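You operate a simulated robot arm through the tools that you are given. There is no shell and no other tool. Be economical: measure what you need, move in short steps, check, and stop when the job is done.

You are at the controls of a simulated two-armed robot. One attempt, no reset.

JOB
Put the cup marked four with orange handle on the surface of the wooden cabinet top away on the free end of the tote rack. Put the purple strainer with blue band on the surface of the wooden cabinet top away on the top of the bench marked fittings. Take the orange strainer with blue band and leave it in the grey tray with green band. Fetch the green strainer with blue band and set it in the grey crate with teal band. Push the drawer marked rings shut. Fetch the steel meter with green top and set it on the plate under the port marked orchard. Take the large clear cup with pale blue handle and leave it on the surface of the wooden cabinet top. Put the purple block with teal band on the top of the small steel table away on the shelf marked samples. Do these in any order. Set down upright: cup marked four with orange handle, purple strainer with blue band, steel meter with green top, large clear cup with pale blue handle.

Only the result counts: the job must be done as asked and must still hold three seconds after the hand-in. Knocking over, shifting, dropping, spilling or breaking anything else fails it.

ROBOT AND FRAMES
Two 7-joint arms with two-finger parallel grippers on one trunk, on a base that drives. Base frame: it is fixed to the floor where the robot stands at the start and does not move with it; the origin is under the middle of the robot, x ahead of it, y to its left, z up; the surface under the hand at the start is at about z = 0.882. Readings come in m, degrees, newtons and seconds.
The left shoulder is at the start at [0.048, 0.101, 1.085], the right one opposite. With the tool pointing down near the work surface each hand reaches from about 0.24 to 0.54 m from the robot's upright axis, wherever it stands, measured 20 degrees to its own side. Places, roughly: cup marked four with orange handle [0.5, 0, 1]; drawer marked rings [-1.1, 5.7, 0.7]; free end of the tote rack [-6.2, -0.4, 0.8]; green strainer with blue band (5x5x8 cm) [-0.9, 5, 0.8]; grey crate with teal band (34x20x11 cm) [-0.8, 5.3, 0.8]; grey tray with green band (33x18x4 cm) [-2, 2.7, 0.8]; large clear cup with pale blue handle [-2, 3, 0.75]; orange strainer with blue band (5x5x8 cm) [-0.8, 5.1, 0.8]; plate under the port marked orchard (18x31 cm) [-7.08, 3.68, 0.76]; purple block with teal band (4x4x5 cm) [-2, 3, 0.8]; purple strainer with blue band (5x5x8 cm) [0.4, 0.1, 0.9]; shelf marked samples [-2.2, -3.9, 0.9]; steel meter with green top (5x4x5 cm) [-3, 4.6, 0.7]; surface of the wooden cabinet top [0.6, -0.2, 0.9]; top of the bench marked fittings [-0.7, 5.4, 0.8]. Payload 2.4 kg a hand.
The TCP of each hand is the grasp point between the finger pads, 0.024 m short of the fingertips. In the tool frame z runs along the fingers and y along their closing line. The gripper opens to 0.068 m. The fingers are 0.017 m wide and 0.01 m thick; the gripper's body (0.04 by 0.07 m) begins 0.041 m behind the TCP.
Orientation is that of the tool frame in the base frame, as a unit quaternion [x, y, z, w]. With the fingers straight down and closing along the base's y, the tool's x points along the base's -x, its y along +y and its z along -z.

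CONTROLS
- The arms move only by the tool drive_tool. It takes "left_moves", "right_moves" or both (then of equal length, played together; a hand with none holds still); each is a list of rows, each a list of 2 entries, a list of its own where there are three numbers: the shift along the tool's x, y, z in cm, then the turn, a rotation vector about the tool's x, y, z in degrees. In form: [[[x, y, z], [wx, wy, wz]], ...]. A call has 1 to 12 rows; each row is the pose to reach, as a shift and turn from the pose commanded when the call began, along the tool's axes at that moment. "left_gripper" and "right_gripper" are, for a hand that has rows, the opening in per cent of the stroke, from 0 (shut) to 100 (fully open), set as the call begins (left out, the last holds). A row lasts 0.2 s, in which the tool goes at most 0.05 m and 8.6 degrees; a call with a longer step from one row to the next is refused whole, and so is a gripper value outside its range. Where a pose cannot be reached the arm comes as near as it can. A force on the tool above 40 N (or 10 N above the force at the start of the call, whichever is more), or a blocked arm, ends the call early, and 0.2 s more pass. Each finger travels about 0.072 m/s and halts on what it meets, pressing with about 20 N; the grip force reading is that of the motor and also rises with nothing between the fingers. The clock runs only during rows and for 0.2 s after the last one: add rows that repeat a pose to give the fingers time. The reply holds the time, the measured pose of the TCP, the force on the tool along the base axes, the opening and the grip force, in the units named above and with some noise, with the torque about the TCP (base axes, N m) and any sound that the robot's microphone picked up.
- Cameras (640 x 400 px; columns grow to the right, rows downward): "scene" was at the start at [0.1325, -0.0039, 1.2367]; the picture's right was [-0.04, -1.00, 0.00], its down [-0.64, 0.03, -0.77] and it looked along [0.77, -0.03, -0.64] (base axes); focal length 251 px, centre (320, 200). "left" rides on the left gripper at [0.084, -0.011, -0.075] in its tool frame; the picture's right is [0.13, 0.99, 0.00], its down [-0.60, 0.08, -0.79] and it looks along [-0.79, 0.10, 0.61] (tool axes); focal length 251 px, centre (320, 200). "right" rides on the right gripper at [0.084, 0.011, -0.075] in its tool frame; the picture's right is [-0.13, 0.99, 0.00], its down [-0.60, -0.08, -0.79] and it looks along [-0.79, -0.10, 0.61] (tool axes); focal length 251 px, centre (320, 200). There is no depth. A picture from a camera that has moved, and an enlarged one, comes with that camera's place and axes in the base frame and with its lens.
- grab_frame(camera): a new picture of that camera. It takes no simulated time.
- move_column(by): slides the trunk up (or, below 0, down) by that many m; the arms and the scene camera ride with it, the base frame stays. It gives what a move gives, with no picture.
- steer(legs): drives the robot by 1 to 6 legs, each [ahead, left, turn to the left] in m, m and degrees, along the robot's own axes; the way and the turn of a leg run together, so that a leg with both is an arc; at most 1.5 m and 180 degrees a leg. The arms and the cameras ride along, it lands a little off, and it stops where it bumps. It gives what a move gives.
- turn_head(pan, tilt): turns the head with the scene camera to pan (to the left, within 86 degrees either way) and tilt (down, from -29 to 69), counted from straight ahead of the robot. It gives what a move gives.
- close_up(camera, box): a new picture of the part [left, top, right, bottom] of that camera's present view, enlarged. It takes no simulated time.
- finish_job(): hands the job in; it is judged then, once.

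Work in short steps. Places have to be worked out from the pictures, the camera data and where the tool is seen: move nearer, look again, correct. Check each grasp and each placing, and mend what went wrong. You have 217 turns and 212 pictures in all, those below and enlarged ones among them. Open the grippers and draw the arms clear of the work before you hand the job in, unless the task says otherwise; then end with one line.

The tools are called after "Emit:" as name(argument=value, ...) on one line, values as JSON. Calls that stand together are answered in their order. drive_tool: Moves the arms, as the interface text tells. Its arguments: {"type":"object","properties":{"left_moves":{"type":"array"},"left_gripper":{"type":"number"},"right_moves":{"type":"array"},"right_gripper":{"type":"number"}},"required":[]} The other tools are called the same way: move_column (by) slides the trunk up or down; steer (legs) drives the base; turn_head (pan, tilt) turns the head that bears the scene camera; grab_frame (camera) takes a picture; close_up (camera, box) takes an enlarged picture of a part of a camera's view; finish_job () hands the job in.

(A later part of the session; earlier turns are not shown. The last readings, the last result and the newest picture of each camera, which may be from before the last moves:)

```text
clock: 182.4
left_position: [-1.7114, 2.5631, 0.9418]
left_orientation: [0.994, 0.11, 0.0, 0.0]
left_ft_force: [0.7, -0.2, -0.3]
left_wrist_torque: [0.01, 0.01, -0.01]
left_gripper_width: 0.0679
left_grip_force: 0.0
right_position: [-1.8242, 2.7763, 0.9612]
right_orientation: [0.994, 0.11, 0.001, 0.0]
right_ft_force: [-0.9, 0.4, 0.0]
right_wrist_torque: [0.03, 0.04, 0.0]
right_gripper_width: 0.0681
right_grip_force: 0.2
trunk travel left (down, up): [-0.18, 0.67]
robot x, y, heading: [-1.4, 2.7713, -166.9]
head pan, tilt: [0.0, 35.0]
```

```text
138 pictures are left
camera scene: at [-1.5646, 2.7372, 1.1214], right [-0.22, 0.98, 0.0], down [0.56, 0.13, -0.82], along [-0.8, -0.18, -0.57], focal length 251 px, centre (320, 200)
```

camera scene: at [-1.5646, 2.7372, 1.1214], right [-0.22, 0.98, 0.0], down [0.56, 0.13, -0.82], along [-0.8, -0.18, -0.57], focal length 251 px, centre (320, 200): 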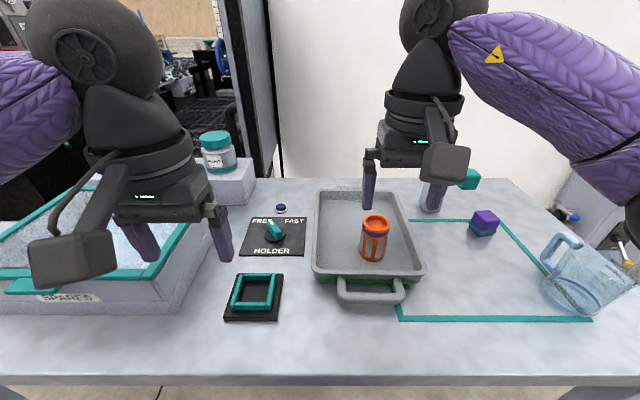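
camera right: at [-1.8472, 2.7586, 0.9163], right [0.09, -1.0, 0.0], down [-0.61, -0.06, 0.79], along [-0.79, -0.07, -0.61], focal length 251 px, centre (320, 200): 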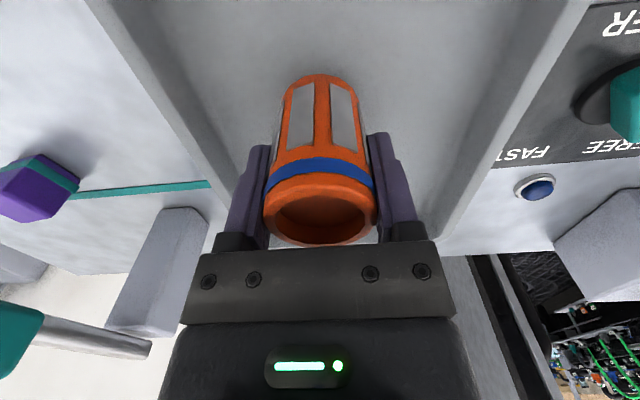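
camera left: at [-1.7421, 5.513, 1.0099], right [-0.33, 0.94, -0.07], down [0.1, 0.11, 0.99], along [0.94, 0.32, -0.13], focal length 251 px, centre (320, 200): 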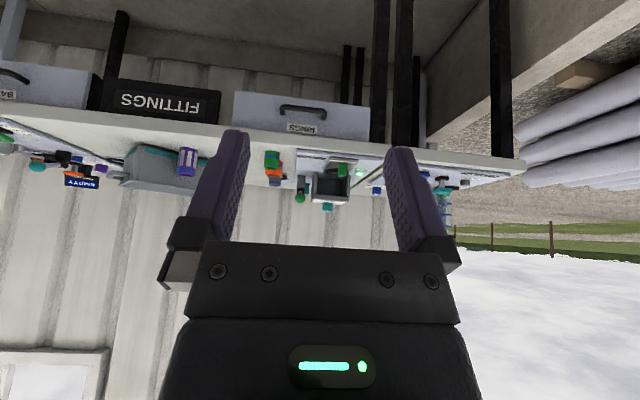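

Orange is in the tray. For the block and the cup I'll approach from the table's free end: raise the arms, back off, slide along, turn, and slide in.

Emit:
move_column(by=0.12)

Emit:
drive_tool(right_moves=[[[4, -3, 0], [0, 0, 0]], [[8, -6, 0], [0, 0, 0]]])

Emit:
steer(legs=[[-0.25, 0, 0], [0, -0.85, 0], [0, 0, 90]])

Emit:
grab_frame(camera="scene")

Emit:
turn_head(pan=-70, tilt=35)

Emit:
grab_frame(camera="scene")

```text
clock: 183.9
left_position: [-1.7124, 2.5635, 1.0613]
left_orientation: [0.994, 0.11, -0.001, 0.0]
left_ft_force: [-0.2, 0.6, -0.3]
left_wrist_torque: [0.02, 0.02, -0.02]
left_gripper_width: 0.0679
left_grip_force: 0.1
right_position: [-1.8248, 2.7758, 1.0796]
right_orientation: [0.994, 0.111, 0.002, 0.0]
right_ft_force: [0.2, 0.0, -1.0]
right_wrist_torque: [0.02, 0.01, -0.02]
right_gripper_width: 0.0679
right_grip_force: 0.1
trunk travel left (down, up): [-0.3, 0.55]
robot x, y, heading: [-1.4018, 2.7729, -167.2]
head pan, tilt: [0.0, 35.0]
```

```text
clock: 184.5
left_position: [-1.7106, 2.5641, 1.0616]
left_orientation: [0.994, 0.109, 0.0, -0.001]
left_ft_force: [0.1, 0.5, 0.5]
left_wrist_torque: [0.01, -0.01, -0.03]
left_gripper_width: 0.0682
left_grip_force: 0.0
right_position: [-1.7606, 2.8538, 1.0797]
right_orientation: [0.994, 0.11, 0.002, 0.0]
right_ft_force: [-0.6, -0.1, -0.1]
right_wrist_torque: [-0.01, 0.02, 0.01]
right_gripper_width: 0.0681
right_grip_force: 0.1
trunk travel left (down, up): [-0.3, 0.55]
robot x, y, heading: [-1.4009, 2.7774, -167.1]
head pan, tilt: [0.0, 35.0]
```

```text
clock: 194.2
left_position: [-1.1366, 3.3413, 1.0618]
left_orientation: [0.631, 0.776, 0.0, 0.001]
left_ft_force: [0.3, -0.1, 0.0]
left_wrist_torque: [-0.01, 0.04, -0.01]
left_gripper_width: 0.0682
left_grip_force: 0.1
right_position: [-1.4269, 3.2967, 1.08]
right_orientation: [0.63, 0.776, 0.001, -0.002]
right_ft_force: [0.2, 0.3, 0.8]
right_wrist_torque: [-0.01, -0.01, 0.03]
right_gripper_width: 0.0682
right_grip_force: 0.1
trunk travel left (down, up): [-0.3, 0.55]
robot x, y, heading: [-1.3453, 3.6549, -78.2]
head pan, tilt: [0.0, 35.0]
```

```text
137 pictures are left
camera scene: at [-1.3162, 3.5205, 1.2435], right [-0.98, -0.21, 0.0], down [-0.12, 0.56, -0.82], along [0.17, -0.8, -0.57], focal length 251 px, centre (320, 200)
```

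scene: 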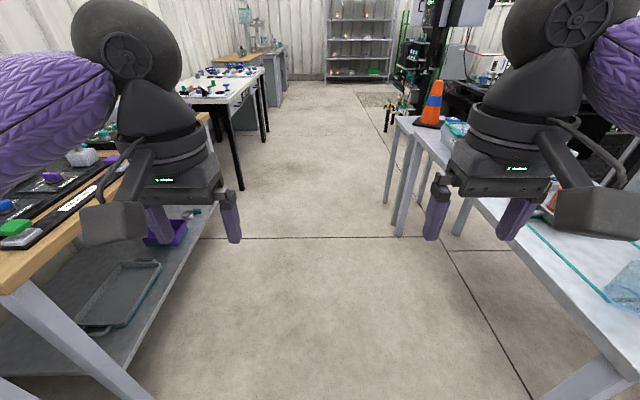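

```text
clock: 195.6
left_position: [-1.1358, 3.3414, 1.0619]
left_orientation: [0.632, 0.775, 0.0, 0.0]
left_ft_force: [-0.2, 0.5, 0.7]
left_wrist_torque: [-0.01, -0.01, 0.01]
left_gripper_width: 0.0682
left_grip_force: 0.0
right_position: [-1.4261, 3.2951, 1.0793]
right_orientation: [0.629, 0.777, 0.002, -0.001]
right_ft_force: [0.4, 0.8, -0.4]
right_wrist_torque: [-0.01, -0.01, -0.03]
right_gripper_width: 0.0682
right_grip_force: 0.1
trunk travel left (down, up): [-0.3, 0.55]
robot x, y, heading: [-1.3426, 3.6548, -78.0]
head pan, tilt: [-70.0, 35.0]
```

```text
136 pictures are left
camera scene: at [-1.4091, 3.5601, 1.2435], right [-0.53, 0.85, 0.0], down [0.49, 0.3, -0.82], along [-0.7, -0.43, -0.57], focal length 251 px, centre (320, 200)
```

scene: 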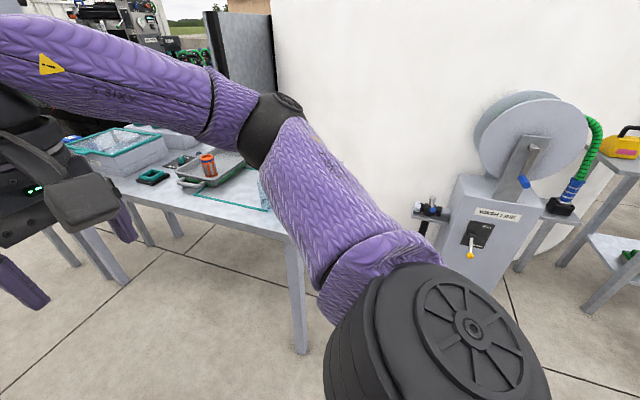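

The area beside the table's end is free. I'll slide right into place.

Emit:
steer(legs=[[0, -0.7, 1]])

Emit:
turn_head(pan=0, tilt=45)

Emit:
grab_frame(camera="scene")

```text
clock: 199.5
left_position: [-1.8176, 3.1948, 1.0608]
left_orientation: [0.625, 0.781, 0.0, 0.0]
left_ft_force: [-0.2, -0.1, 0.4]
left_wrist_torque: [-0.03, 0.04, 0.03]
left_gripper_width: 0.068
left_grip_force: 0.1
right_position: [-2.1076, 3.1462, 1.0793]
right_orientation: [0.624, 0.781, 0.002, -0.002]
right_ft_force: [-0.2, -0.3, 0.6]
right_wrist_torque: [0.0, 0.01, 0.0]
right_gripper_width: 0.0679
right_grip_force: 0.1
trunk travel left (down, up): [-0.3, 0.55]
robot x, y, heading: [-2.0304, 3.5022, -77.3]
head pan, tilt: [-70.0, 35.0]
```

```text
clock: 200.9
left_position: [-1.8185, 3.194, 1.0616]
left_orientation: [0.626, 0.78, 0.0, 0.0]
left_ft_force: [-0.1, 0.0, 0.3]
left_wrist_torque: [0.02, 0.0, 0.01]
left_gripper_width: 0.068
left_grip_force: 0.1
right_position: [-2.107, 3.1448, 1.0803]
right_orientation: [0.624, 0.781, 0.001, -0.001]
right_ft_force: [-0.1, -0.2, 0.2]
right_wrist_torque: [-0.02, 0.01, -0.01]
right_gripper_width: 0.0681
right_grip_force: 0.0
trunk travel left (down, up): [-0.3, 0.55]
robot x, y, heading: [-2.0305, 3.504, -77.2]
head pan, tilt: [0.0, 45.0]
```

```text
135 pictures are left
camera scene: at [-2.0023, 3.3775, 1.2287], right [-0.98, -0.22, 0.0], down [-0.16, 0.69, -0.71], along [0.16, -0.69, -0.71], focal length 251 px, centre (320, 200)
```

scene: 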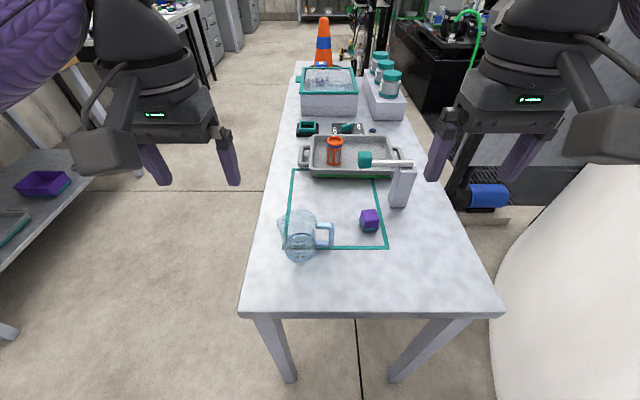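

The cup is at (-1.893, 3.077), with its handle toward the robot's right, and the block is at (-2.032, 2.98). I'll close in 4 cm, lower the trunk and zoom.

Emit:
steer(legs=[[0.04, 0, 0]])

Emit:
move_column(by=-0.12)

Emit:
close_up(camera="scene", box=[250, 170, 430, 290])

Emit:
grab_frame(camera="right")

```text
clock: 201.8
left_position: [-1.81, 3.1555, 1.0613]
left_orientation: [0.625, 0.78, 0.0, 0.0]
left_ft_force: [-0.2, -0.3, 0.2]
left_wrist_torque: [0.01, -0.01, -0.01]
left_gripper_width: 0.0681
left_grip_force: 0.1
right_position: [-2.0982, 3.1041, 1.0801]
right_orientation: [0.625, 0.78, 0.001, -0.001]
right_ft_force: [-0.3, 0.0, 0.1]
right_wrist_torque: [-0.01, -0.01, 0.0]
right_gripper_width: 0.068
right_grip_force: 0.0
trunk travel left (down, up): [-0.3, 0.55]
robot x, y, heading: [-2.0197, 3.4627, -77.3]
head pan, tilt: [0.0, 45.0]
```

```text
clock: 203.3
left_position: [-1.8083, 3.1554, 0.9418]
left_orientation: [0.625, 0.781, -0.001, 0.0]
left_ft_force: [0.6, -0.3, -0.6]
left_wrist_torque: [0.03, -0.03, -0.03]
left_gripper_width: 0.068
left_grip_force: 0.2
right_position: [-2.0984, 3.1056, 0.9612]
right_orientation: [0.624, 0.781, -0.001, 0.0]
right_ft_force: [0.3, 0.4, 0.3]
right_wrist_torque: [-0.02, 0.05, 0.01]
right_gripper_width: 0.0684
right_grip_force: 0.1
trunk travel left (down, up): [-0.18, 0.67]
robot x, y, heading: [-2.0215, 3.4671, -77.2]
head pan, tilt: [0.0, 45.0]
```

```text
3.33 times, centred on (340, 230) of scene
camera zoom: at [-1.9868, 3.3097, 1.1067], right [-0.98, -0.22, 0.0], down [-0.16, 0.69, -0.71], along [0.16, -0.69, -0.71], focal length 836 px, centre (253, 100)
```

zoom: 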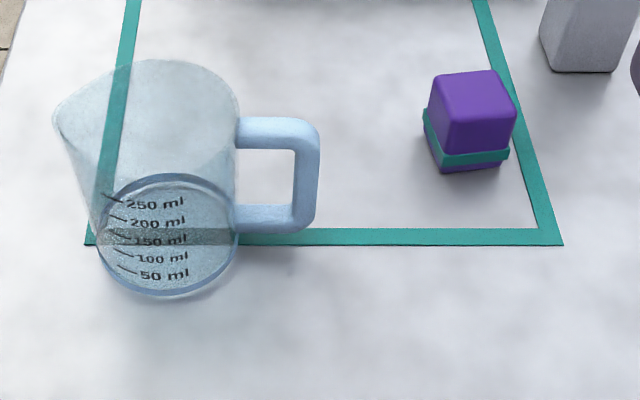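

```text
133 pictures are left
camera right: at [-2.1061, 3.1895, 1.0349], right [1.0, 0.09, 0.0], down [0.06, -0.61, 0.79], along [0.07, -0.79, -0.61], focal length 251 px, centre (320, 200)
```

right: 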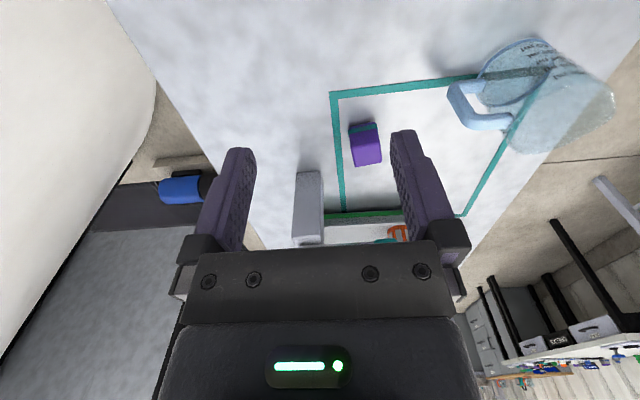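

The spout is on the left and the handle on the right, so later I'll pinch the cup by its near wall with the hand yawed. First the block with the right hand.

Emit:
drive_tool(right_moves=[[[-4, 1.2, 0], [0, 0, 0]], [[-8, 2.4, 0], [0, 0, 0]], [[-12, 3.6, 1], [0, 0, 0]], [[-13.1, 3.8, 4], [0, 0, 0]], [[-13.1, 3.8, 7], [0, 0, 0]]], right_gripper=100)

Emit:
grab_frame(camera="right")

Emit:
grab_frame(camera="scene")

```text
clock: 204.5
left_position: [-1.8104, 3.1551, 0.9408]
left_orientation: [0.625, 0.78, 0.0, 0.0]
left_ft_force: [-0.5, 0.2, 0.1]
left_wrist_torque: [0.02, -0.02, 0.02]
left_gripper_width: 0.0684
left_grip_force: 0.1
right_position: [-2.0339, 2.986, 0.8884]
right_orientation: [0.624, 0.781, -0.001, -0.001]
right_ft_force: [-0.4, 0.5, 0.1]
right_wrist_torque: [-0.03, -0.01, 0.0]
right_gripper_width: 0.0679
right_grip_force: 0.1
trunk travel left (down, up): [-0.18, 0.67]
robot x, y, heading: [-2.0221, 3.4649, -77.3]
head pan, tilt: [0.0, 45.0]
```

```text
132 pictures are left
camera right: at [-2.0403, 3.0697, 0.9629], right [1.0, 0.09, 0.0], down [0.06, -0.61, 0.79], along [0.07, -0.79, -0.61], focal length 251 px, centre (320, 200)
```

right: 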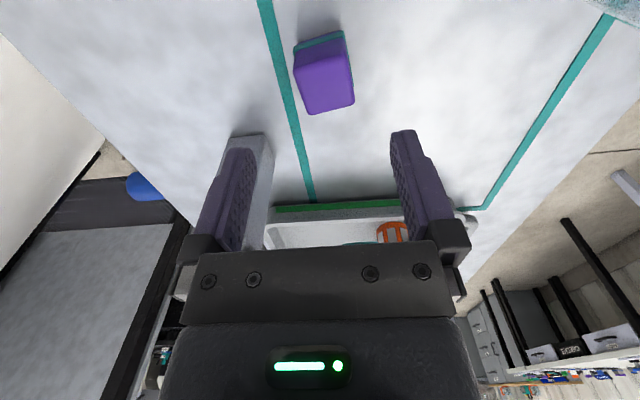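

```text
131 pictures are left
camera scene: at [-1.9867, 3.3095, 1.1066], right [-0.98, -0.22, 0.0], down [-0.16, 0.69, -0.71], along [0.16, -0.69, -0.71], focal length 251 px, centre (320, 200)
```

scene: 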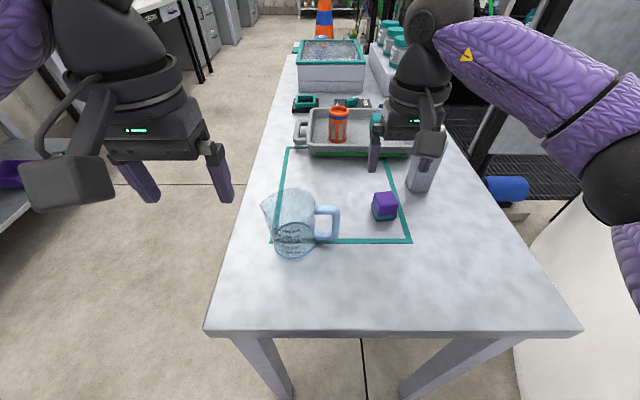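

The block top is at (-2.025, 2.976), yawed about 12°. I'll correct, descend and grip.

Emit:
drive_tool(right_moves=[[[-1.1, 0.6, 0], [0, 0, -6]], [[-1.1, 0.6, 2], [0, 0, -12]], [[-1.1, 0.6, 5], [0, 0, -12]], [[-1.1, 0.6, 8], [0, 0, -12]], [[-1.1, 0.6, 10.4], [0, 0, -12]], [[-1.1, 0.6, 10.4], [0, 0, -12]]])

Emit:
drive_tool(right_moves=[[[0, 0, 0], [0, 0, 0]], [[0, 0, 0], [0, 0, 0]], [[0, 0, 0], [0, 0, 0]], [[0, 0, -4], [0, 0, 0]], [[0, 0, -8], [0, 0, 0]], [[0, 0, -13], [0, 0, 0]], [[0, 0, -18], [0, 0, 0]]], right_gripper=0)

Emit:
grab_frame(camera="right")

```text
clock: 205.9
left_position: [-1.8089, 3.1545, 0.9414]
left_orientation: [0.625, 0.781, -0.001, -0.001]
left_ft_force: [0.5, -0.3, -0.8]
left_wrist_torque: [0.0, 0.01, -0.03]
left_gripper_width: 0.068
left_grip_force: 0.1
right_position: [-2.0245, 2.9772, 0.786]
right_orientation: [0.539, 0.842, 0.001, -0.001]
right_ft_force: [-0.6, 0.2, 0.2]
right_wrist_torque: [-0.01, 0.0, -0.01]
right_gripper_width: 0.0679
right_grip_force: 0.0
trunk travel left (down, up): [-0.18, 0.67]
robot x, y, heading: [-2.0244, 3.4675, -77.3]
head pan, tilt: [0.0, 45.0]
```

```text
clock: 207.5
left_position: [-1.8094, 3.1556, 0.9405]
left_orientation: [0.625, 0.781, 0.0, 0.001]
left_ft_force: [0.6, 0.2, -0.8]
left_wrist_torque: [-0.01, -0.05, -0.01]
left_gripper_width: 0.0682
left_grip_force: 0.0
right_position: [-2.0252, 2.977, 0.9665]
right_orientation: [0.539, 0.843, 0.001, -0.001]
right_ft_force: [0.7, 0.8, -0.3]
right_wrist_torque: [0.0, -0.04, 0.0]
right_gripper_width: 0.0357
right_grip_force: 20.7
trunk travel left (down, up): [-0.18, 0.67]
robot x, y, heading: [-2.0218, 3.4631, -76.9]
head pan, tilt: [0.0, 45.0]
```

```text
130 pictures are left
camera right: at [-2.0486, 3.0573, 1.0414], right [0.95, 0.3, 0.0], down [0.18, -0.58, 0.79], along [0.24, -0.76, -0.61], focal length 251 px, centre (320, 200)
```

right: 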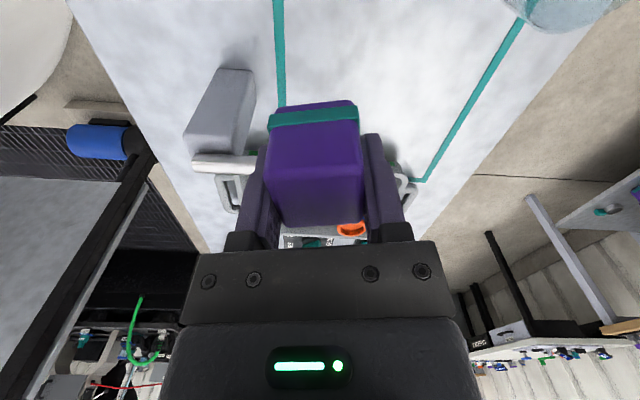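

The block is gripped. I'll tuck the right hand away, then bring the left hand above the cup's near wall while yawing it 90°.

Emit:
drive_tool(right_moves=[[[4, -1.5, 0], [0, 0, 0]], [[8, -3, 0], [0, 0, 0]], [[12, -4.5, -1], [0, 0, 4]], [[16, -6, -2], [0, 0, 8]], [[18.9, -7.2, -2], [0, 0, 12]]])

Emit:
drive_tool(left_moves=[[[-0.3, -0.9, 0], [0, 0, -8.2]], [[-0.6, -1.8, 0], [0, 0, -16.4]], [[-0.8, -2.6, 0], [0, 0, -24.6]], [[-1.1, -3.5, 0], [0, 0, -32.8]], [[-1.4, -4.4, 0], [0, 0, -41]], [[-1.6, -5.2, 0], [0, 0, -49.2]], [[-1.9, -6.1, 0], [0, 0, -57.4]], [[-2.2, -7, 0], [0, 0, -65.6]], [[-2.5, -7.8, 0], [0, 0, -73.8]], [[-2.7, -8.6, 0], [0, 0, -82]], [[-2.9, -9.4, 0], [0, 0, -90]]], left_gripper=100)

Emit:
grab_frame(camera="left")

Emit:
grab_frame(camera="scene")

```text
clock: 208.7
left_position: [-1.8089, 3.1551, 0.9413]
left_orientation: [0.624, 0.781, 0.001, 0.0]
left_ft_force: [-0.4, 0.0, -0.2]
left_wrist_torque: [0.04, 0.01, 0.0]
left_gripper_width: 0.0678
left_grip_force: 0.1
right_position: [-2.1683, 3.1184, 0.9871]
right_orientation: [0.625, 0.781, 0.0, -0.002]
right_ft_force: [0.7, 0.3, -0.3]
right_wrist_torque: [-0.01, -0.02, 0.01]
right_gripper_width: 0.0359
right_grip_force: 20.0
trunk travel left (down, up): [-0.18, 0.67]
robot x, y, heading: [-2.0198, 3.4647, -77.1]
head pan, tilt: [0.0, 45.0]
```

```text
clock: 211.1
left_position: [-1.8953, 3.106, 0.9416]
left_orientation: [-0.11, 0.994, 0.0, 0.001]
left_ft_force: [-0.8, 0.3, -0.4]
left_wrist_torque: [0.0, 0.0, 0.0]
left_gripper_width: 0.0681
left_grip_force: 0.0
right_position: [-2.169, 3.1179, 0.9859]
right_orientation: [0.625, 0.781, 0.001, -0.001]
right_ft_force: [0.1, -0.2, -0.9]
right_wrist_torque: [-0.02, 0.0, -0.02]
right_gripper_width: 0.0357
right_grip_force: 19.8
trunk travel left (down, up): [-0.18, 0.67]
robot x, y, heading: [-2.0158, 3.4663, -77.1]
head pan, tilt: [0.0, 45.0]
```

```text
129 pictures are left
camera left: at [-1.9754, 3.0758, 1.0161], right [-0.34, 0.94, 0.0], down [0.57, 0.21, 0.79], along [0.74, 0.27, -0.61], focal length 251 px, centre (320, 200)
```

left: 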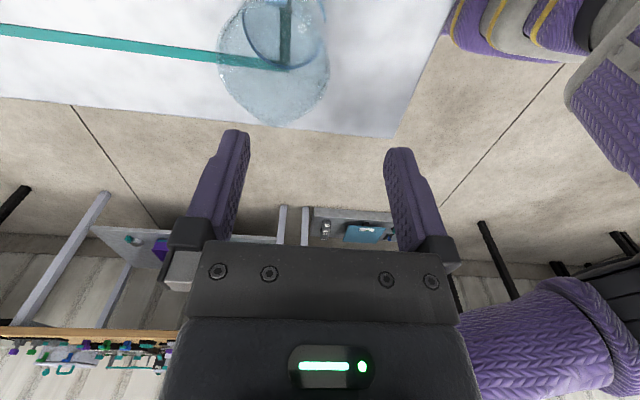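

```text
128 pictures are left
camera scene: at [-1.9868, 3.3095, 1.1066], right [-0.98, -0.22, 0.0], down [-0.16, 0.69, -0.71], along [0.16, -0.69, -0.71], focal length 251 px, centre (320, 200)
```

scene: 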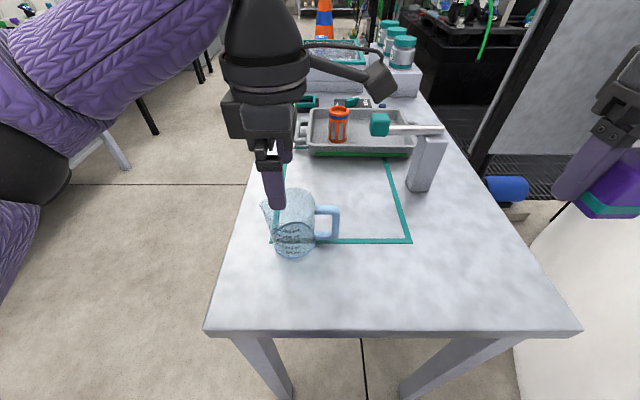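

The yawed hand is centred over the near wall (rim centre (-1.89, 3.074), diameter about 7.4 cm). I'll go down slowly to 1.3 cm below the rim.

Emit:
drive_tool(left_moves=[[[0, 0.3, 3], [0, 0, 0]], [[0, 0.3, 6], [0, 0, 0]], [[0, 0.3, 8], [0, 0, 0]], [[0, 0.3, 9.2], [0, 0, 0]], [[0, 0.3, 10.3], [0, 0, 0]], [[0, 0.3, 10.3], [0, 0, 0]]])

Emit:
grab_frame(camera="left")

Emit:
close_up(camera="scene", box=[210, 140, 390, 280])

```text
clock: 212.5
left_position: [-1.8949, 3.1092, 0.8384]
left_orientation: [-0.11, 0.994, 0.0, 0.0]
left_ft_force: [-0.3, 1.0, -0.4]
left_wrist_torque: [-0.01, 0.01, 0.03]
left_gripper_width: 0.068
left_grip_force: 0.1
right_position: [-2.1687, 3.117, 0.9862]
right_orientation: [0.625, 0.781, 0.001, -0.002]
right_ft_force: [0.4, -0.4, -0.4]
right_wrist_torque: [0.0, -0.03, -0.03]
right_gripper_width: 0.0355
right_grip_force: 19.9
trunk travel left (down, up): [-0.18, 0.67]
robot x, y, heading: [-2.0205, 3.4673, -77.1]
head pan, tilt: [0.0, 45.0]
```

```text
127 pictures are left
camera left: at [-1.976, 3.0796, 0.9131], right [-0.34, 0.94, 0.0], down [0.57, 0.21, 0.79], along [0.75, 0.27, -0.61], focal length 251 px, centre (320, 200)
```

left: 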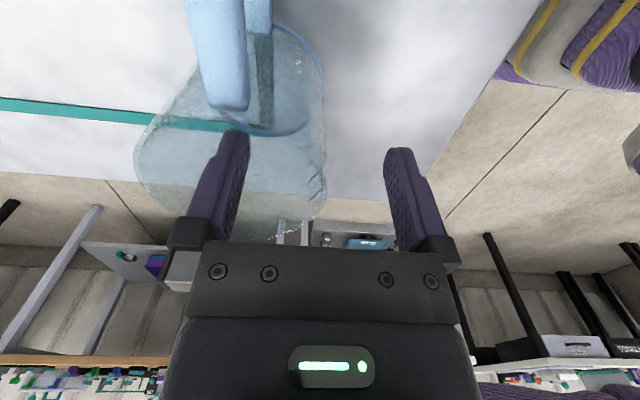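

```text
2.86 times, centred on (300, 210) of scene
camera zoom: at [-1.9868, 3.3095, 1.1066], right [-0.98, -0.22, 0.0], down [-0.16, 0.69, -0.71], along [0.16, -0.69, -0.71], focal length 716 px, centre (377, 171)
```

zoom: 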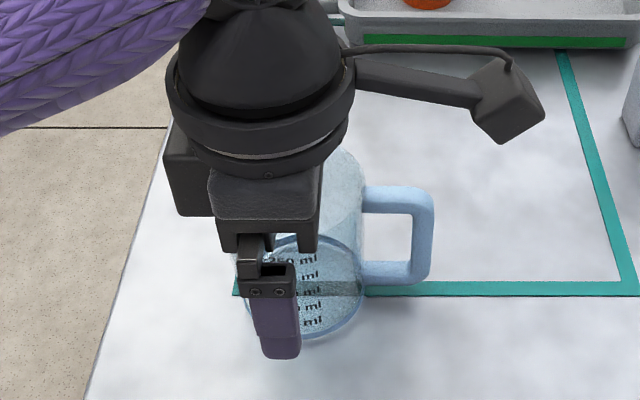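

No contact, and the wall is between the fingers. I'll close.

Emit:
drive_tool(left_moves=[[[0, 0, 0], [0, 0, 0]], [[0, 0, 0], [0, 0, 0]], [[0, 0, 0], [0, 0, 0]], [[0, 0, 0], [0, 0, 0]]], left_gripper=0)

Emit:
grab_frame(camera="left")

```text
clock: 213.5
left_position: [-1.8943, 3.1101, 0.8391]
left_orientation: [-0.11, 0.994, -0.001, 0.0]
left_ft_force: [0.8, -1.4, 5.5]
left_wrist_torque: [-0.45, -0.16, 0.05]
left_gripper_width: 0.0062
left_grip_force: 20.1
right_position: [-2.1686, 3.1172, 0.9871]
right_orientation: [0.625, 0.781, 0.001, -0.002]
right_ft_force: [0.3, 0.5, -0.3]
right_wrist_torque: [-0.02, 0.01, -0.01]
right_gripper_width: 0.0359
right_grip_force: 20.3
trunk travel left (down, up): [-0.18, 0.67]
robot x, y, heading: [-2.0196, 3.4646, -77.3]
head pan, tilt: [0.0, 45.0]
```

```text
125 pictures are left
camera left: at [-1.976, 3.0796, 0.9137], right [-0.34, 0.94, 0.0], down [0.57, 0.21, 0.79], along [0.75, 0.27, -0.61], focal length 251 px, centre (320, 200)
```

left: 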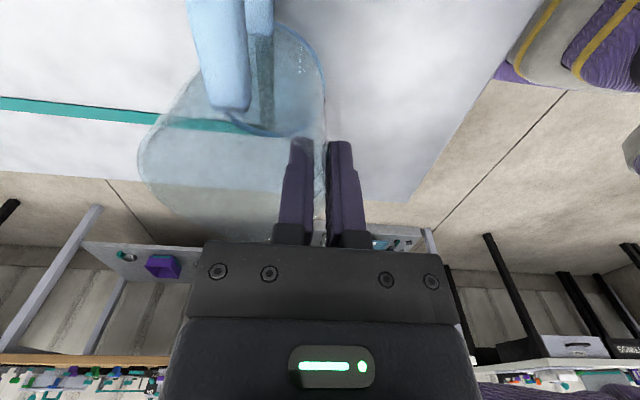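

The wall is pinched (6 mm). I'll lift slowly and check for tilt.

Emit:
drive_tool(left_moves=[[[0, 0, -1], [0, 0, 0]], [[0, 0, -2], [0, 0, 0]], [[0, 0, -3], [0, 0, 0]], [[0, 0, -4], [0, 0, 0]], [[0, 0, -5], [0, 0, 0]], [[0, 0, -5], [0, 0, 0]]])

Emit:
grab_frame(camera="left")

Emit:
grab_frame(camera="scene")

```text
clock: 214.9
left_position: [-1.8971, 3.1098, 0.8886]
left_orientation: [-0.11, 0.994, 0.0, 0.001]
left_ft_force: [-0.6, 0.4, -0.6]
left_wrist_torque: [0.02, -0.01, -0.02]
left_gripper_width: 0.0058
left_grip_force: 20.2
right_position: [-2.1676, 3.1178, 0.9876]
right_orientation: [0.624, 0.781, 0.001, -0.001]
right_ft_force: [0.3, 0.6, -0.9]
right_wrist_torque: [-0.03, 0.01, 0.0]
right_gripper_width: 0.0358
right_grip_force: 19.8
trunk travel left (down, up): [-0.18, 0.67]
robot x, y, heading: [-2.0214, 3.464, -77.1]
head pan, tilt: [0.0, 45.0]
```

```text
124 pictures are left
camera left: at [-1.9761, 3.0792, 0.9634], right [-0.34, 0.94, 0.0], down [0.57, 0.21, 0.79], along [0.75, 0.27, -0.61], focal length 251 px, centre (320, 200)
```

left: 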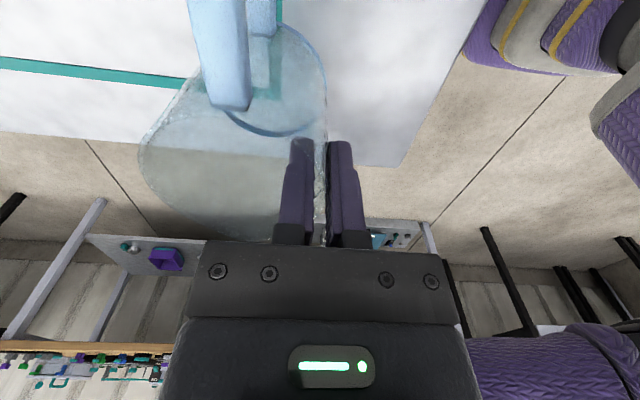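

```text
123 pictures are left
camera scene: at [-1.9868, 3.3095, 1.1066], right [-0.98, -0.22, 0.0], down [-0.16, 0.69, -0.71], along [0.16, -0.69, -0.71], focal length 251 px, centre (320, 200)
```

scene: 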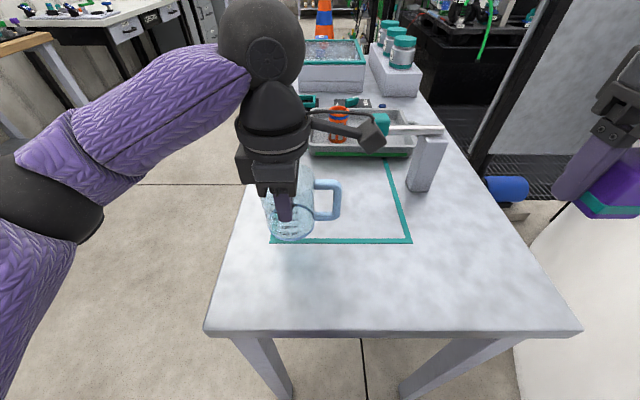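

The cup is held rigid and upright. I'll raise the trunk, back off into the lane and drive to the wooden cabinet.

Emit:
move_column(by=0.2)

Emit:
steer(legs=[[-0.15, 0, 0], [0, 0.78, 0], [1.5, 0, 0], [1.5, 0, 0], [0.6, 0, 0], [0, 0, 77]])

Emit:
turn_head(pan=0, tilt=35)

Emit:
grab_frame(camera="scene")

```text
clock: 217.1
left_position: [-1.8956, 3.1097, 1.0878]
left_orientation: [-0.11, 0.994, 0.0, 0.0]
left_ft_force: [0.5, -0.1, -0.3]
left_wrist_torque: [0.05, 0.03, -0.01]
left_gripper_width: 0.0059
left_grip_force: 19.7
right_position: [-2.1689, 3.1168, 1.1867]
right_orientation: [0.624, 0.781, 0.001, -0.002]
right_ft_force: [0.6, -0.2, -1.2]
right_wrist_torque: [0.05, -0.03, 0.01]
right_gripper_width: 0.0355
right_grip_force: 19.9
trunk travel left (down, up): [-0.38, 0.47]
robot x, y, heading: [-2.0188, 3.4593, -77.2]
head pan, tilt: [0.0, 45.0]
```

```text
clock: 242.6
left_position: [-0.2027, 0.2859, 1.088]
left_orientation: [-0.698, 0.717, 0.0, 0.0]
left_ft_force: [0.8, 0.4, 0.3]
left_wrist_torque: [0.01, 0.03, 0.02]
left_gripper_width: 0.0061
left_grip_force: 20.1
right_position: [-0.278, 0.0227, 1.1865]
right_orientation: [0.012, 1.0, 0.0, -0.001]
right_ft_force: [-0.2, -0.7, 0.3]
right_wrist_torque: [0.02, 0.01, 0.0]
right_gripper_width: 0.036
right_grip_force: 19.9
trunk travel left (down, up): [-0.38, 0.47]
robot x, y, heading: [-0.5826, 0.2514, -1.4]
head pan, tilt: [0.0, 45.0]
```

```text
clock: 243.3
left_position: [-0.2026, 0.2851, 1.089]
left_orientation: [-0.697, 0.717, 0.0, 0.0]
left_ft_force: [0.2, 0.2, -1.0]
left_wrist_torque: [0.01, 0.01, 0.02]
left_gripper_width: 0.0059
left_grip_force: 20.2
right_position: [-0.2782, 0.0233, 1.1869]
right_orientation: [0.012, 1.0, 0.0, -0.002]
right_ft_force: [-0.6, 0.4, 0.1]
right_wrist_torque: [0.0, -0.04, -0.02]
right_gripper_width: 0.0353
right_grip_force: 20.5
trunk travel left (down, up): [-0.38, 0.47]
robot x, y, heading: [-0.5798, 0.2493, -1.5]
head pan, tilt: [0.0, 35.0]
```

```text
122 pictures are left
camera scene: at [-0.4582, 0.248, 1.3242], right [-0.02, -1.0, 0.0], down [-0.57, 0.01, -0.82], along [0.82, -0.02, -0.57], focal length 251 px, centre (320, 200)
```

scene: 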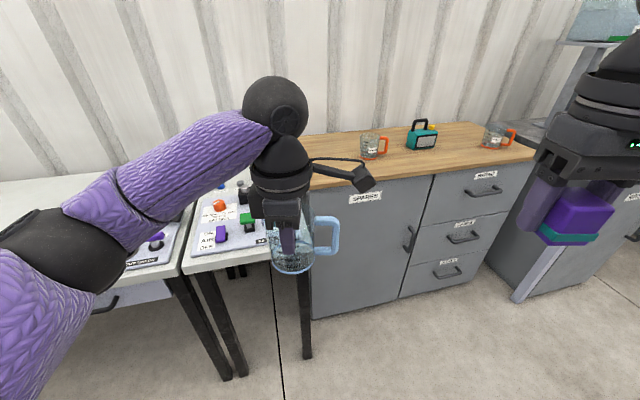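

The cup travelled fine. Purple's old spot is free, so the clear cup goes at about (0.40, 0.20). I'll approach the cabinet.

Emit:
steer(legs=[[0, -0.155, 1.5], [0.54, 0, 0]])

Emit:
turn_head(pan=0, tilt=45)

Emit:
grab_frame(camera="scene")

```text
clock: 247.4
left_position: [0.3322, 0.1407, 1.0877]
left_orientation: [-0.707, 0.708, 0.0, 0.0]
left_ft_force: [0.0, 0.0, -0.3]
left_wrist_torque: [0.05, -0.01, 0.01]
left_gripper_width: 0.0058
left_grip_force: 20.3
right_position: [0.2654, -0.125, 1.1857]
right_orientation: [-0.003, 1.0, 0.0, -0.002]
right_ft_force: [0.2, -0.3, -1.2]
right_wrist_torque: [0.01, -0.01, -0.03]
right_gripper_width: 0.0354
right_grip_force: 19.9
trunk travel left (down, up): [-0.38, 0.47]
robot x, y, heading: [-0.0412, 0.0974, 0.1]
head pan, tilt: [0.0, 35.0]
```

```text
clock: 248.2
left_position: [0.3315, 0.1414, 1.0885]
left_orientation: [-0.707, 0.707, 0.0, 0.001]
left_ft_force: [0.2, 0.5, -0.2]
left_wrist_torque: [0.05, 0.02, 0.0]
left_gripper_width: 0.0058
left_grip_force: 20.1
right_position: [0.2647, -0.1239, 1.1857]
right_orientation: [-0.001, 1.0, 0.0, -0.001]
right_ft_force: [1.2, 0.1, -0.7]
right_wrist_torque: [0.01, -0.03, 0.03]
right_gripper_width: 0.0355
right_grip_force: 20.2
trunk travel left (down, up): [-0.38, 0.47]
robot x, y, heading: [-0.043, 0.0978, 0.0]
head pan, tilt: [0.0, 45.0]
```

```text
121 pictures are left
camera scene: at [0.072, 0.0968, 1.3095], right [0.0, -1.0, 0.0], down [-0.71, 0.0, -0.71], along [0.71, 0.0, -0.71], focal length 251 px, centre (320, 200)
```

scene: 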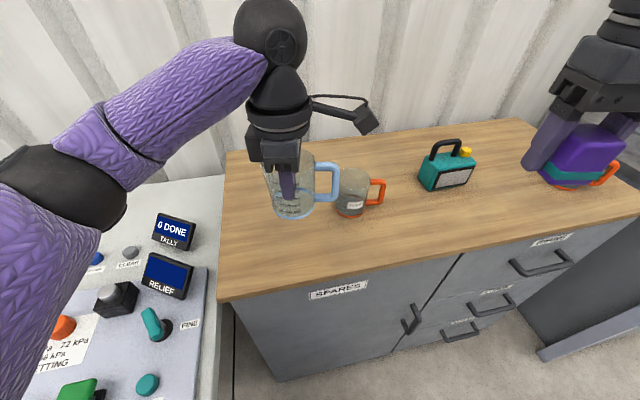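

FOUR is at (0.46, 0.03). I'll place the clear cup's centre at (0.40, 0.205), lowering slowly at the end.

Emit:
drive_tool(left_moves=[[[-3.2, -1.6, 0], [0, 0, 0]], [[-6.4, -3.3, 0], [0, 0, 0]], [[-6.4, -3.3, 4], [0, 0, 0]], [[-6.4, -3.3, 8], [0, 0, 0]], [[-6.4, -3.3, 10], [0, 0, 0]], [[-6.4, -3.3, 11], [0, 0, 0]], [[-6.4, -3.3, 11.4], [0, 0, 0]], [[-6.4, -3.3, 11.8], [0, 0, 0]]])

Emit:
grab_frame(camera="scene")

```text
clock: 249.9
left_position: [0.3644, 0.2052, 0.9714]
left_orientation: [-0.707, 0.707, 0.0, 0.0]
left_ft_force: [-0.1, 0.4, -0.5]
left_wrist_torque: [0.0, 0.01, -0.01]
left_gripper_width: 0.0058
left_grip_force: 19.9
right_position: [0.2637, -0.1231, 1.1861]
right_orientation: [-0.002, 1.0, 0.0, -0.002]
right_ft_force: [0.3, -0.5, -1.6]
right_wrist_torque: [0.01, -0.02, -0.02]
right_gripper_width: 0.0356
right_grip_force: 20.1
trunk travel left (down, up): [-0.38, 0.47]
robot x, y, heading: [-0.0421, 0.097, 0.2]
head pan, tilt: [0.0, 45.0]
```

```text
120 pictures are left
camera scene: at [0.072, 0.0968, 1.3094], right [0.0, -1.0, 0.0], down [-0.71, 0.0, -0.71], along [0.71, 0.0, -0.71], focal length 251 px, centre (320, 200)
```

scene: 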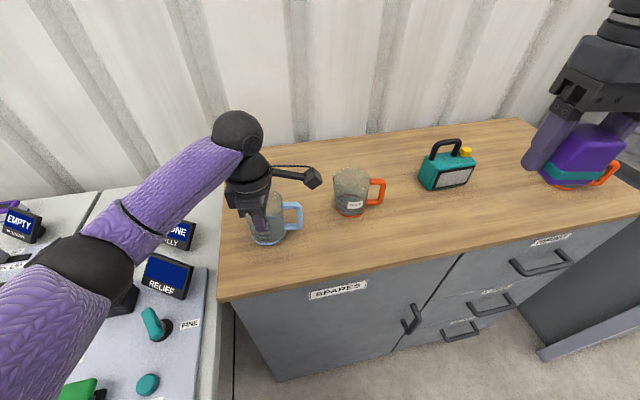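

Nearly down. I'll lower in millimetres until contact.

Emit:
drive_tool(left_moves=[[[0, 0, 0.2], [0, 0, 0]], [[0, 0, 0.4], [0, 0, 0]], [[0, 0, 0.6], [0, 0, 0]]])

```text
clock: 250.8
left_position: [0.3639, 0.2058, 0.9638]
left_orientation: [-0.707, 0.707, 0.0, 0.0]
left_ft_force: [0.1, 0.7, -0.7]
left_wrist_torque: [0.01, -0.01, 0.03]
left_gripper_width: 0.0059
left_grip_force: 19.8
right_position: [0.2648, -0.1233, 1.1873]
right_orientation: [-0.002, 1.0, 0.0, -0.001]
right_ft_force: [-0.4, -0.2, -0.6]
right_wrist_torque: [0.0, -0.01, 0.0]
right_gripper_width: 0.0356
right_grip_force: 19.9
trunk travel left (down, up): [-0.38, 0.47]
robot x, y, heading: [-0.048, 0.0978, 0.1]
head pan, tilt: [0.0, 45.0]
```

Emit:
drive_tool(left_moves=[[[0, 0, 0.3], [0, 0, 0]], [[0, 0, 0.6], [0, 0, 0]], [[0, 0, 0.9], [0, 0, 0]], [[0, 0, 1.2], [0, 0, 0]]])

Emit:
close_up(camera="scene", box=[210, 140, 400, 270])

```text
clock: 251.8
left_position: [0.3659, 0.2047, 0.9577]
left_orientation: [0.707, -0.707, 0.005, -0.003]
left_ft_force: [-2.3, 0.6, 20.9]
left_wrist_torque: [0.14, -0.45, -0.04]
left_gripper_width: 0.006
left_grip_force: 20.0
right_position: [0.2623, -0.1249, 1.1866]
right_orientation: [-0.002, 1.0, 0.0, 0.001]
right_ft_force: [0.0, -0.1, -0.7]
right_wrist_torque: [-0.01, -0.01, 0.04]
right_gripper_width: 0.0358
right_grip_force: 20.0
trunk travel left (down, up): [-0.38, 0.47]
robot x, y, heading: [-0.0442, 0.0946, 0.4]
head pan, tilt: [0.0, 45.0]
stopped in row 4 (left hand): the force on the tool passed its limit at 44 N (the readings are from after the stop); the commanded pose is now the measured one
```

```text
3.08 times, centred on (305, 205) of scene
camera zoom: at [0.0696, 0.0965, 1.3097], right [0.0, -1.0, 0.0], down [-0.71, 0.0, -0.71], along [0.71, 0.0, -0.71], focal length 772 px, centre (366, 185)
```

zoom: 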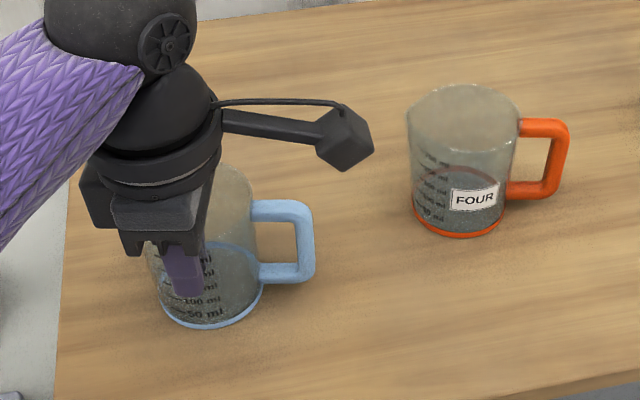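

The base is on the surface. I'll ease off, open and rise.

Emit:
drive_tool(left_moves=[[[0, 0, -0.15], [0, 0, 0]], [[0, 0, -0.15], [0, 0, 0]]])

Emit:
drive_tool(left_moves=[[[0, 0, 0], [0, 0, 0]], [[0, 0, 0], [0, 0, 0]], [[0, 0, 0], [0, 0, 0]], [[0, 0, -3], [0, 0, 0]], [[0, 0, -6], [0, 0, 0]], [[0, 0, -10], [0, 0, 0]], [[0, 0, -14], [0, 0, 0]]], left_gripper=60)

Emit:
grab_frame(camera="scene")

Emit:
grab_frame(camera="left")

```text
clock: 252.4
left_position: [0.3654, 0.2049, 0.9574]
left_orientation: [0.707, -0.707, 0.003, -0.002]
left_ft_force: [-0.5, 0.1, 21.7]
left_wrist_torque: [-0.08, -0.58, -0.05]
left_gripper_width: 0.006
left_grip_force: 20.3
right_position: [0.2636, -0.1245, 1.1866]
right_orientation: [-0.001, 1.0, 0.0, -0.001]
right_ft_force: [0.0, 0.2, -1.5]
right_wrist_torque: [0.0, 0.02, -0.02]
right_gripper_width: 0.0356
right_grip_force: 19.7
trunk travel left (down, up): [-0.38, 0.47]
robot x, y, heading: [-0.0422, 0.0951, 0.1]
head pan, tilt: [0.0, 45.0]
```

```text
clock: 254.0
left_position: [0.3654, 0.2053, 1.0969]
left_orientation: [0.708, -0.707, 0.004, -0.002]
left_ft_force: [-0.3, -0.1, 0.3]
left_wrist_torque: [0.04, 0.01, -0.03]
left_gripper_width: 0.0407
left_grip_force: 0.0
right_position: [0.2639, -0.1233, 1.1862]
right_orientation: [-0.002, 1.0, 0.0, -0.001]
right_ft_force: [-0.2, -0.2, -1.3]
right_wrist_torque: [-0.01, 0.0, -0.01]
right_gripper_width: 0.0357
right_grip_force: 20.1
trunk travel left (down, up): [-0.38, 0.47]
robot x, y, heading: [-0.0375, 0.0989, 0.5]
head pan, tilt: [0.0, 45.0]
```

```text
118 pictures are left
camera scene: at [0.0717, 0.0967, 1.3095], right [0.0, -1.0, 0.0], down [-0.71, 0.0, -0.71], along [0.71, 0.0, -0.71], focal length 251 px, centre (320, 200)
```

scene: 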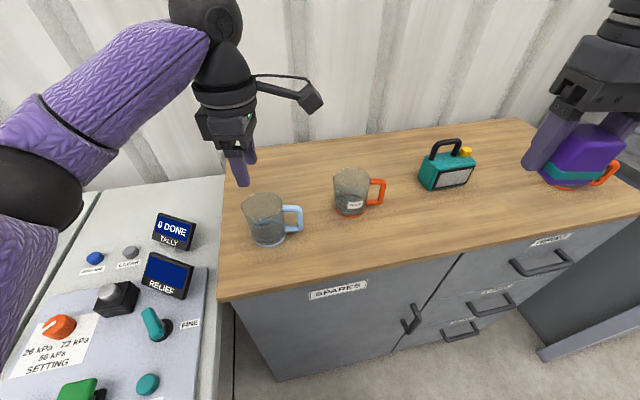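

```text
117 pictures are left
camera left: at [0.3747, 0.1199, 1.1725], right [-0.99, -0.13, -0.01], down [-0.08, 0.61, 0.79], along [-0.1, 0.79, -0.61], focal length 251 px, centre (320, 200)
```

left: 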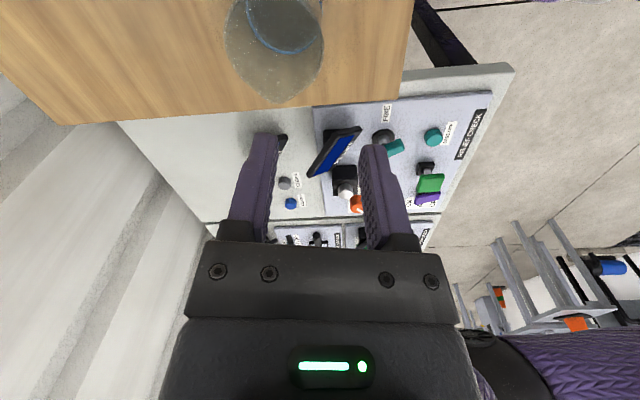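

The clear cup stands on the cabinet. I'll zoom on FOUR to get its geometry for the same pinch.

Emit:
close_up(camera="scene", box=[310, 145, 410, 235])

```text
4.44 times, centred on (360, 190) of scene
camera zoom: at [0.0717, 0.0967, 1.3095], right [0.0, -1.0, 0.0], down [-0.71, 0.0, -0.71], along [0.71, 0.0, -0.71], focal length 1114 px, centre (142, 244)
```

zoom: 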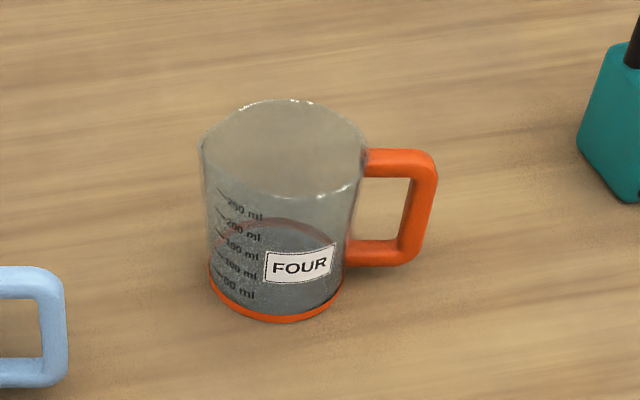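

FOUR: centre about (0.479, 0.028), rim z about 0.967. I'll move the left hand over its near wall at (0.441, 0.028).

Emit:
drive_tool(left_moves=[[[4, -1.7, 0], [0, 0, 0]], [[8, -3.4, 0], [0, 0, 0]], [[12, -5.1, 0], [0, 0, 0]], [[16, -6.8, 0], [0, 0, 0]], [[17.7, -7.6, 2], [0, 0, 0]], [[17.7, -7.6, 5], [0, 0, 0]]], left_gripper=100)

Emit:
grab_frame(camera="left")

Emit:
grab_frame(camera="scene")

```text
clock: 255.4
left_position: [0.404, 0.0457, 1.0499]
left_orientation: [-0.707, 0.707, -0.003, 0.004]
left_ft_force: [0.6, -0.5, -0.1]
left_wrist_torque: [0.01, -0.02, 0.01]
left_gripper_width: 0.068
left_grip_force: 0.0
left hand out of reach, approached as far as the arm can: row 3, 4, 5, 6
right_position: [0.265, -0.1243, 1.1851]
right_orientation: [-0.002, 1.0, 0.0, -0.002]
right_ft_force: [-0.4, 0.0, 0.0]
right_wrist_torque: [-0.04, -0.03, -0.01]
right_gripper_width: 0.0353
right_grip_force: 19.8
trunk travel left (down, up): [-0.38, 0.47]
robot x, y, heading: [-0.0416, 0.1009, 0.3]
head pan, tilt: [0.0, 45.0]
```

```text
115 pictures are left
camera left: at [0.4144, -0.038, 1.1245], right [-0.99, -0.13, -0.01], down [-0.09, 0.6, 0.79], along [-0.1, 0.79, -0.61], focal length 251 px, centre (320, 200)
```

left: 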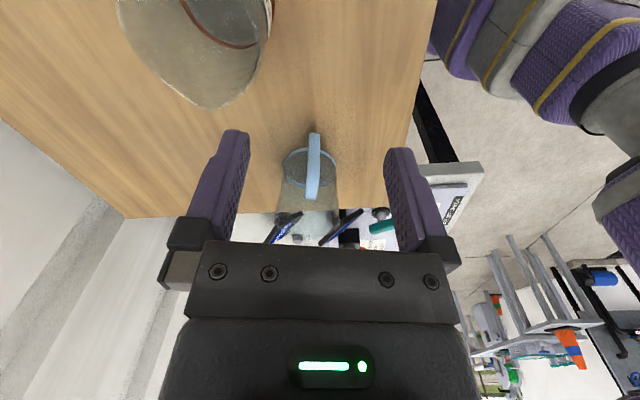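

```text
114 pictures are left
camera scene: at [0.0722, 0.0969, 1.3094], right [0.0, -1.0, 0.0], down [-0.71, 0.0, -0.71], along [0.71, 0.0, -0.71], focal length 251 px, centre (320, 200)
```

scene: 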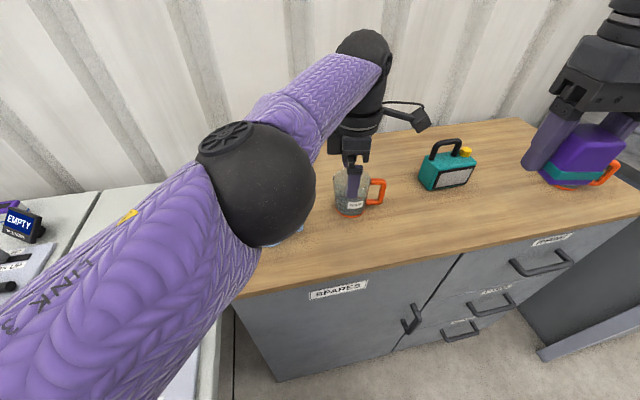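

That's slightly out of reach. I'll pull back, lower the trunk 8 cm in steps, and shift the base right and a little forward.

Emit:
drive_tool(left_moves=[[[0, 3, -3], [0, 0, 0]], [[0, 7, -7], [0, 0, 0]], [[0, 9, -9], [0, 0, 0]]])

Emit:
steer(legs=[[0.04, -0.1, 0]])

Emit:
move_column(by=-0.08)

Emit:
grab_frame(camera="scene")

```text
refused: row 2 steps farther than a row can; nothing moved
```

```text
clock: 256.6
left_position: [0.4462, -0.0527, 1.0493]
left_orientation: [0.708, -0.706, 0.002, -0.002]
left_ft_force: [0.4, 0.3, -0.1]
left_wrist_torque: [-0.01, 0.01, 0.01]
left_gripper_width: 0.0681
left_grip_force: 0.0
right_position: [0.3052, -0.2243, 1.1855]
right_orientation: [-0.002, 1.0, 0.0, -0.002]
right_ft_force: [0.2, -0.3, -0.8]
right_wrist_torque: [0.02, 0.01, 0.01]
right_gripper_width: 0.0355
right_grip_force: 20.3
trunk travel left (down, up): [-0.38, 0.47]
robot x, y, heading: [-0.0008, -0.0001, 0.1]
head pan, tilt: [0.0, 45.0]
```

```text
clock: 257.7
left_position: [0.4496, -0.0526, 0.9538]
left_orientation: [0.708, -0.706, -0.011, 0.011]
left_ft_force: [-1.0, 0.9, 0.4]
left_wrist_torque: [0.05, 0.0, -0.01]
left_gripper_width: 0.0677
left_grip_force: 0.0
right_position: [0.3043, -0.2241, 1.1054]
right_orientation: [-0.001, 1.0, 0.0, 0.0]
right_ft_force: [0.0, 0.1, -0.9]
right_wrist_torque: [0.02, -0.01, -0.02]
right_gripper_width: 0.0354
right_grip_force: 20.4
trunk travel left (down, up): [-0.3, 0.55]
robot x, y, heading: [-0.001, -0.0042, 0.3]
head pan, tilt: [0.0, 45.0]
```

```text
113 pictures are left
camera scene: at [0.1262, -0.0025, 1.2287], right [0.0, -1.0, 0.0], down [-0.71, 0.0, -0.71], along [0.71, 0.0, -0.71], focal length 251 px, centre (320, 200)
```

scene: 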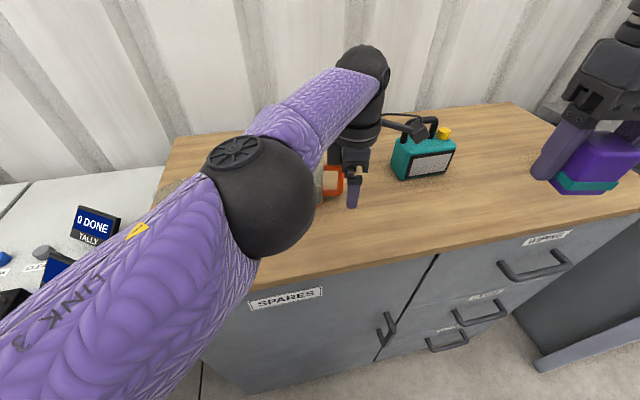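

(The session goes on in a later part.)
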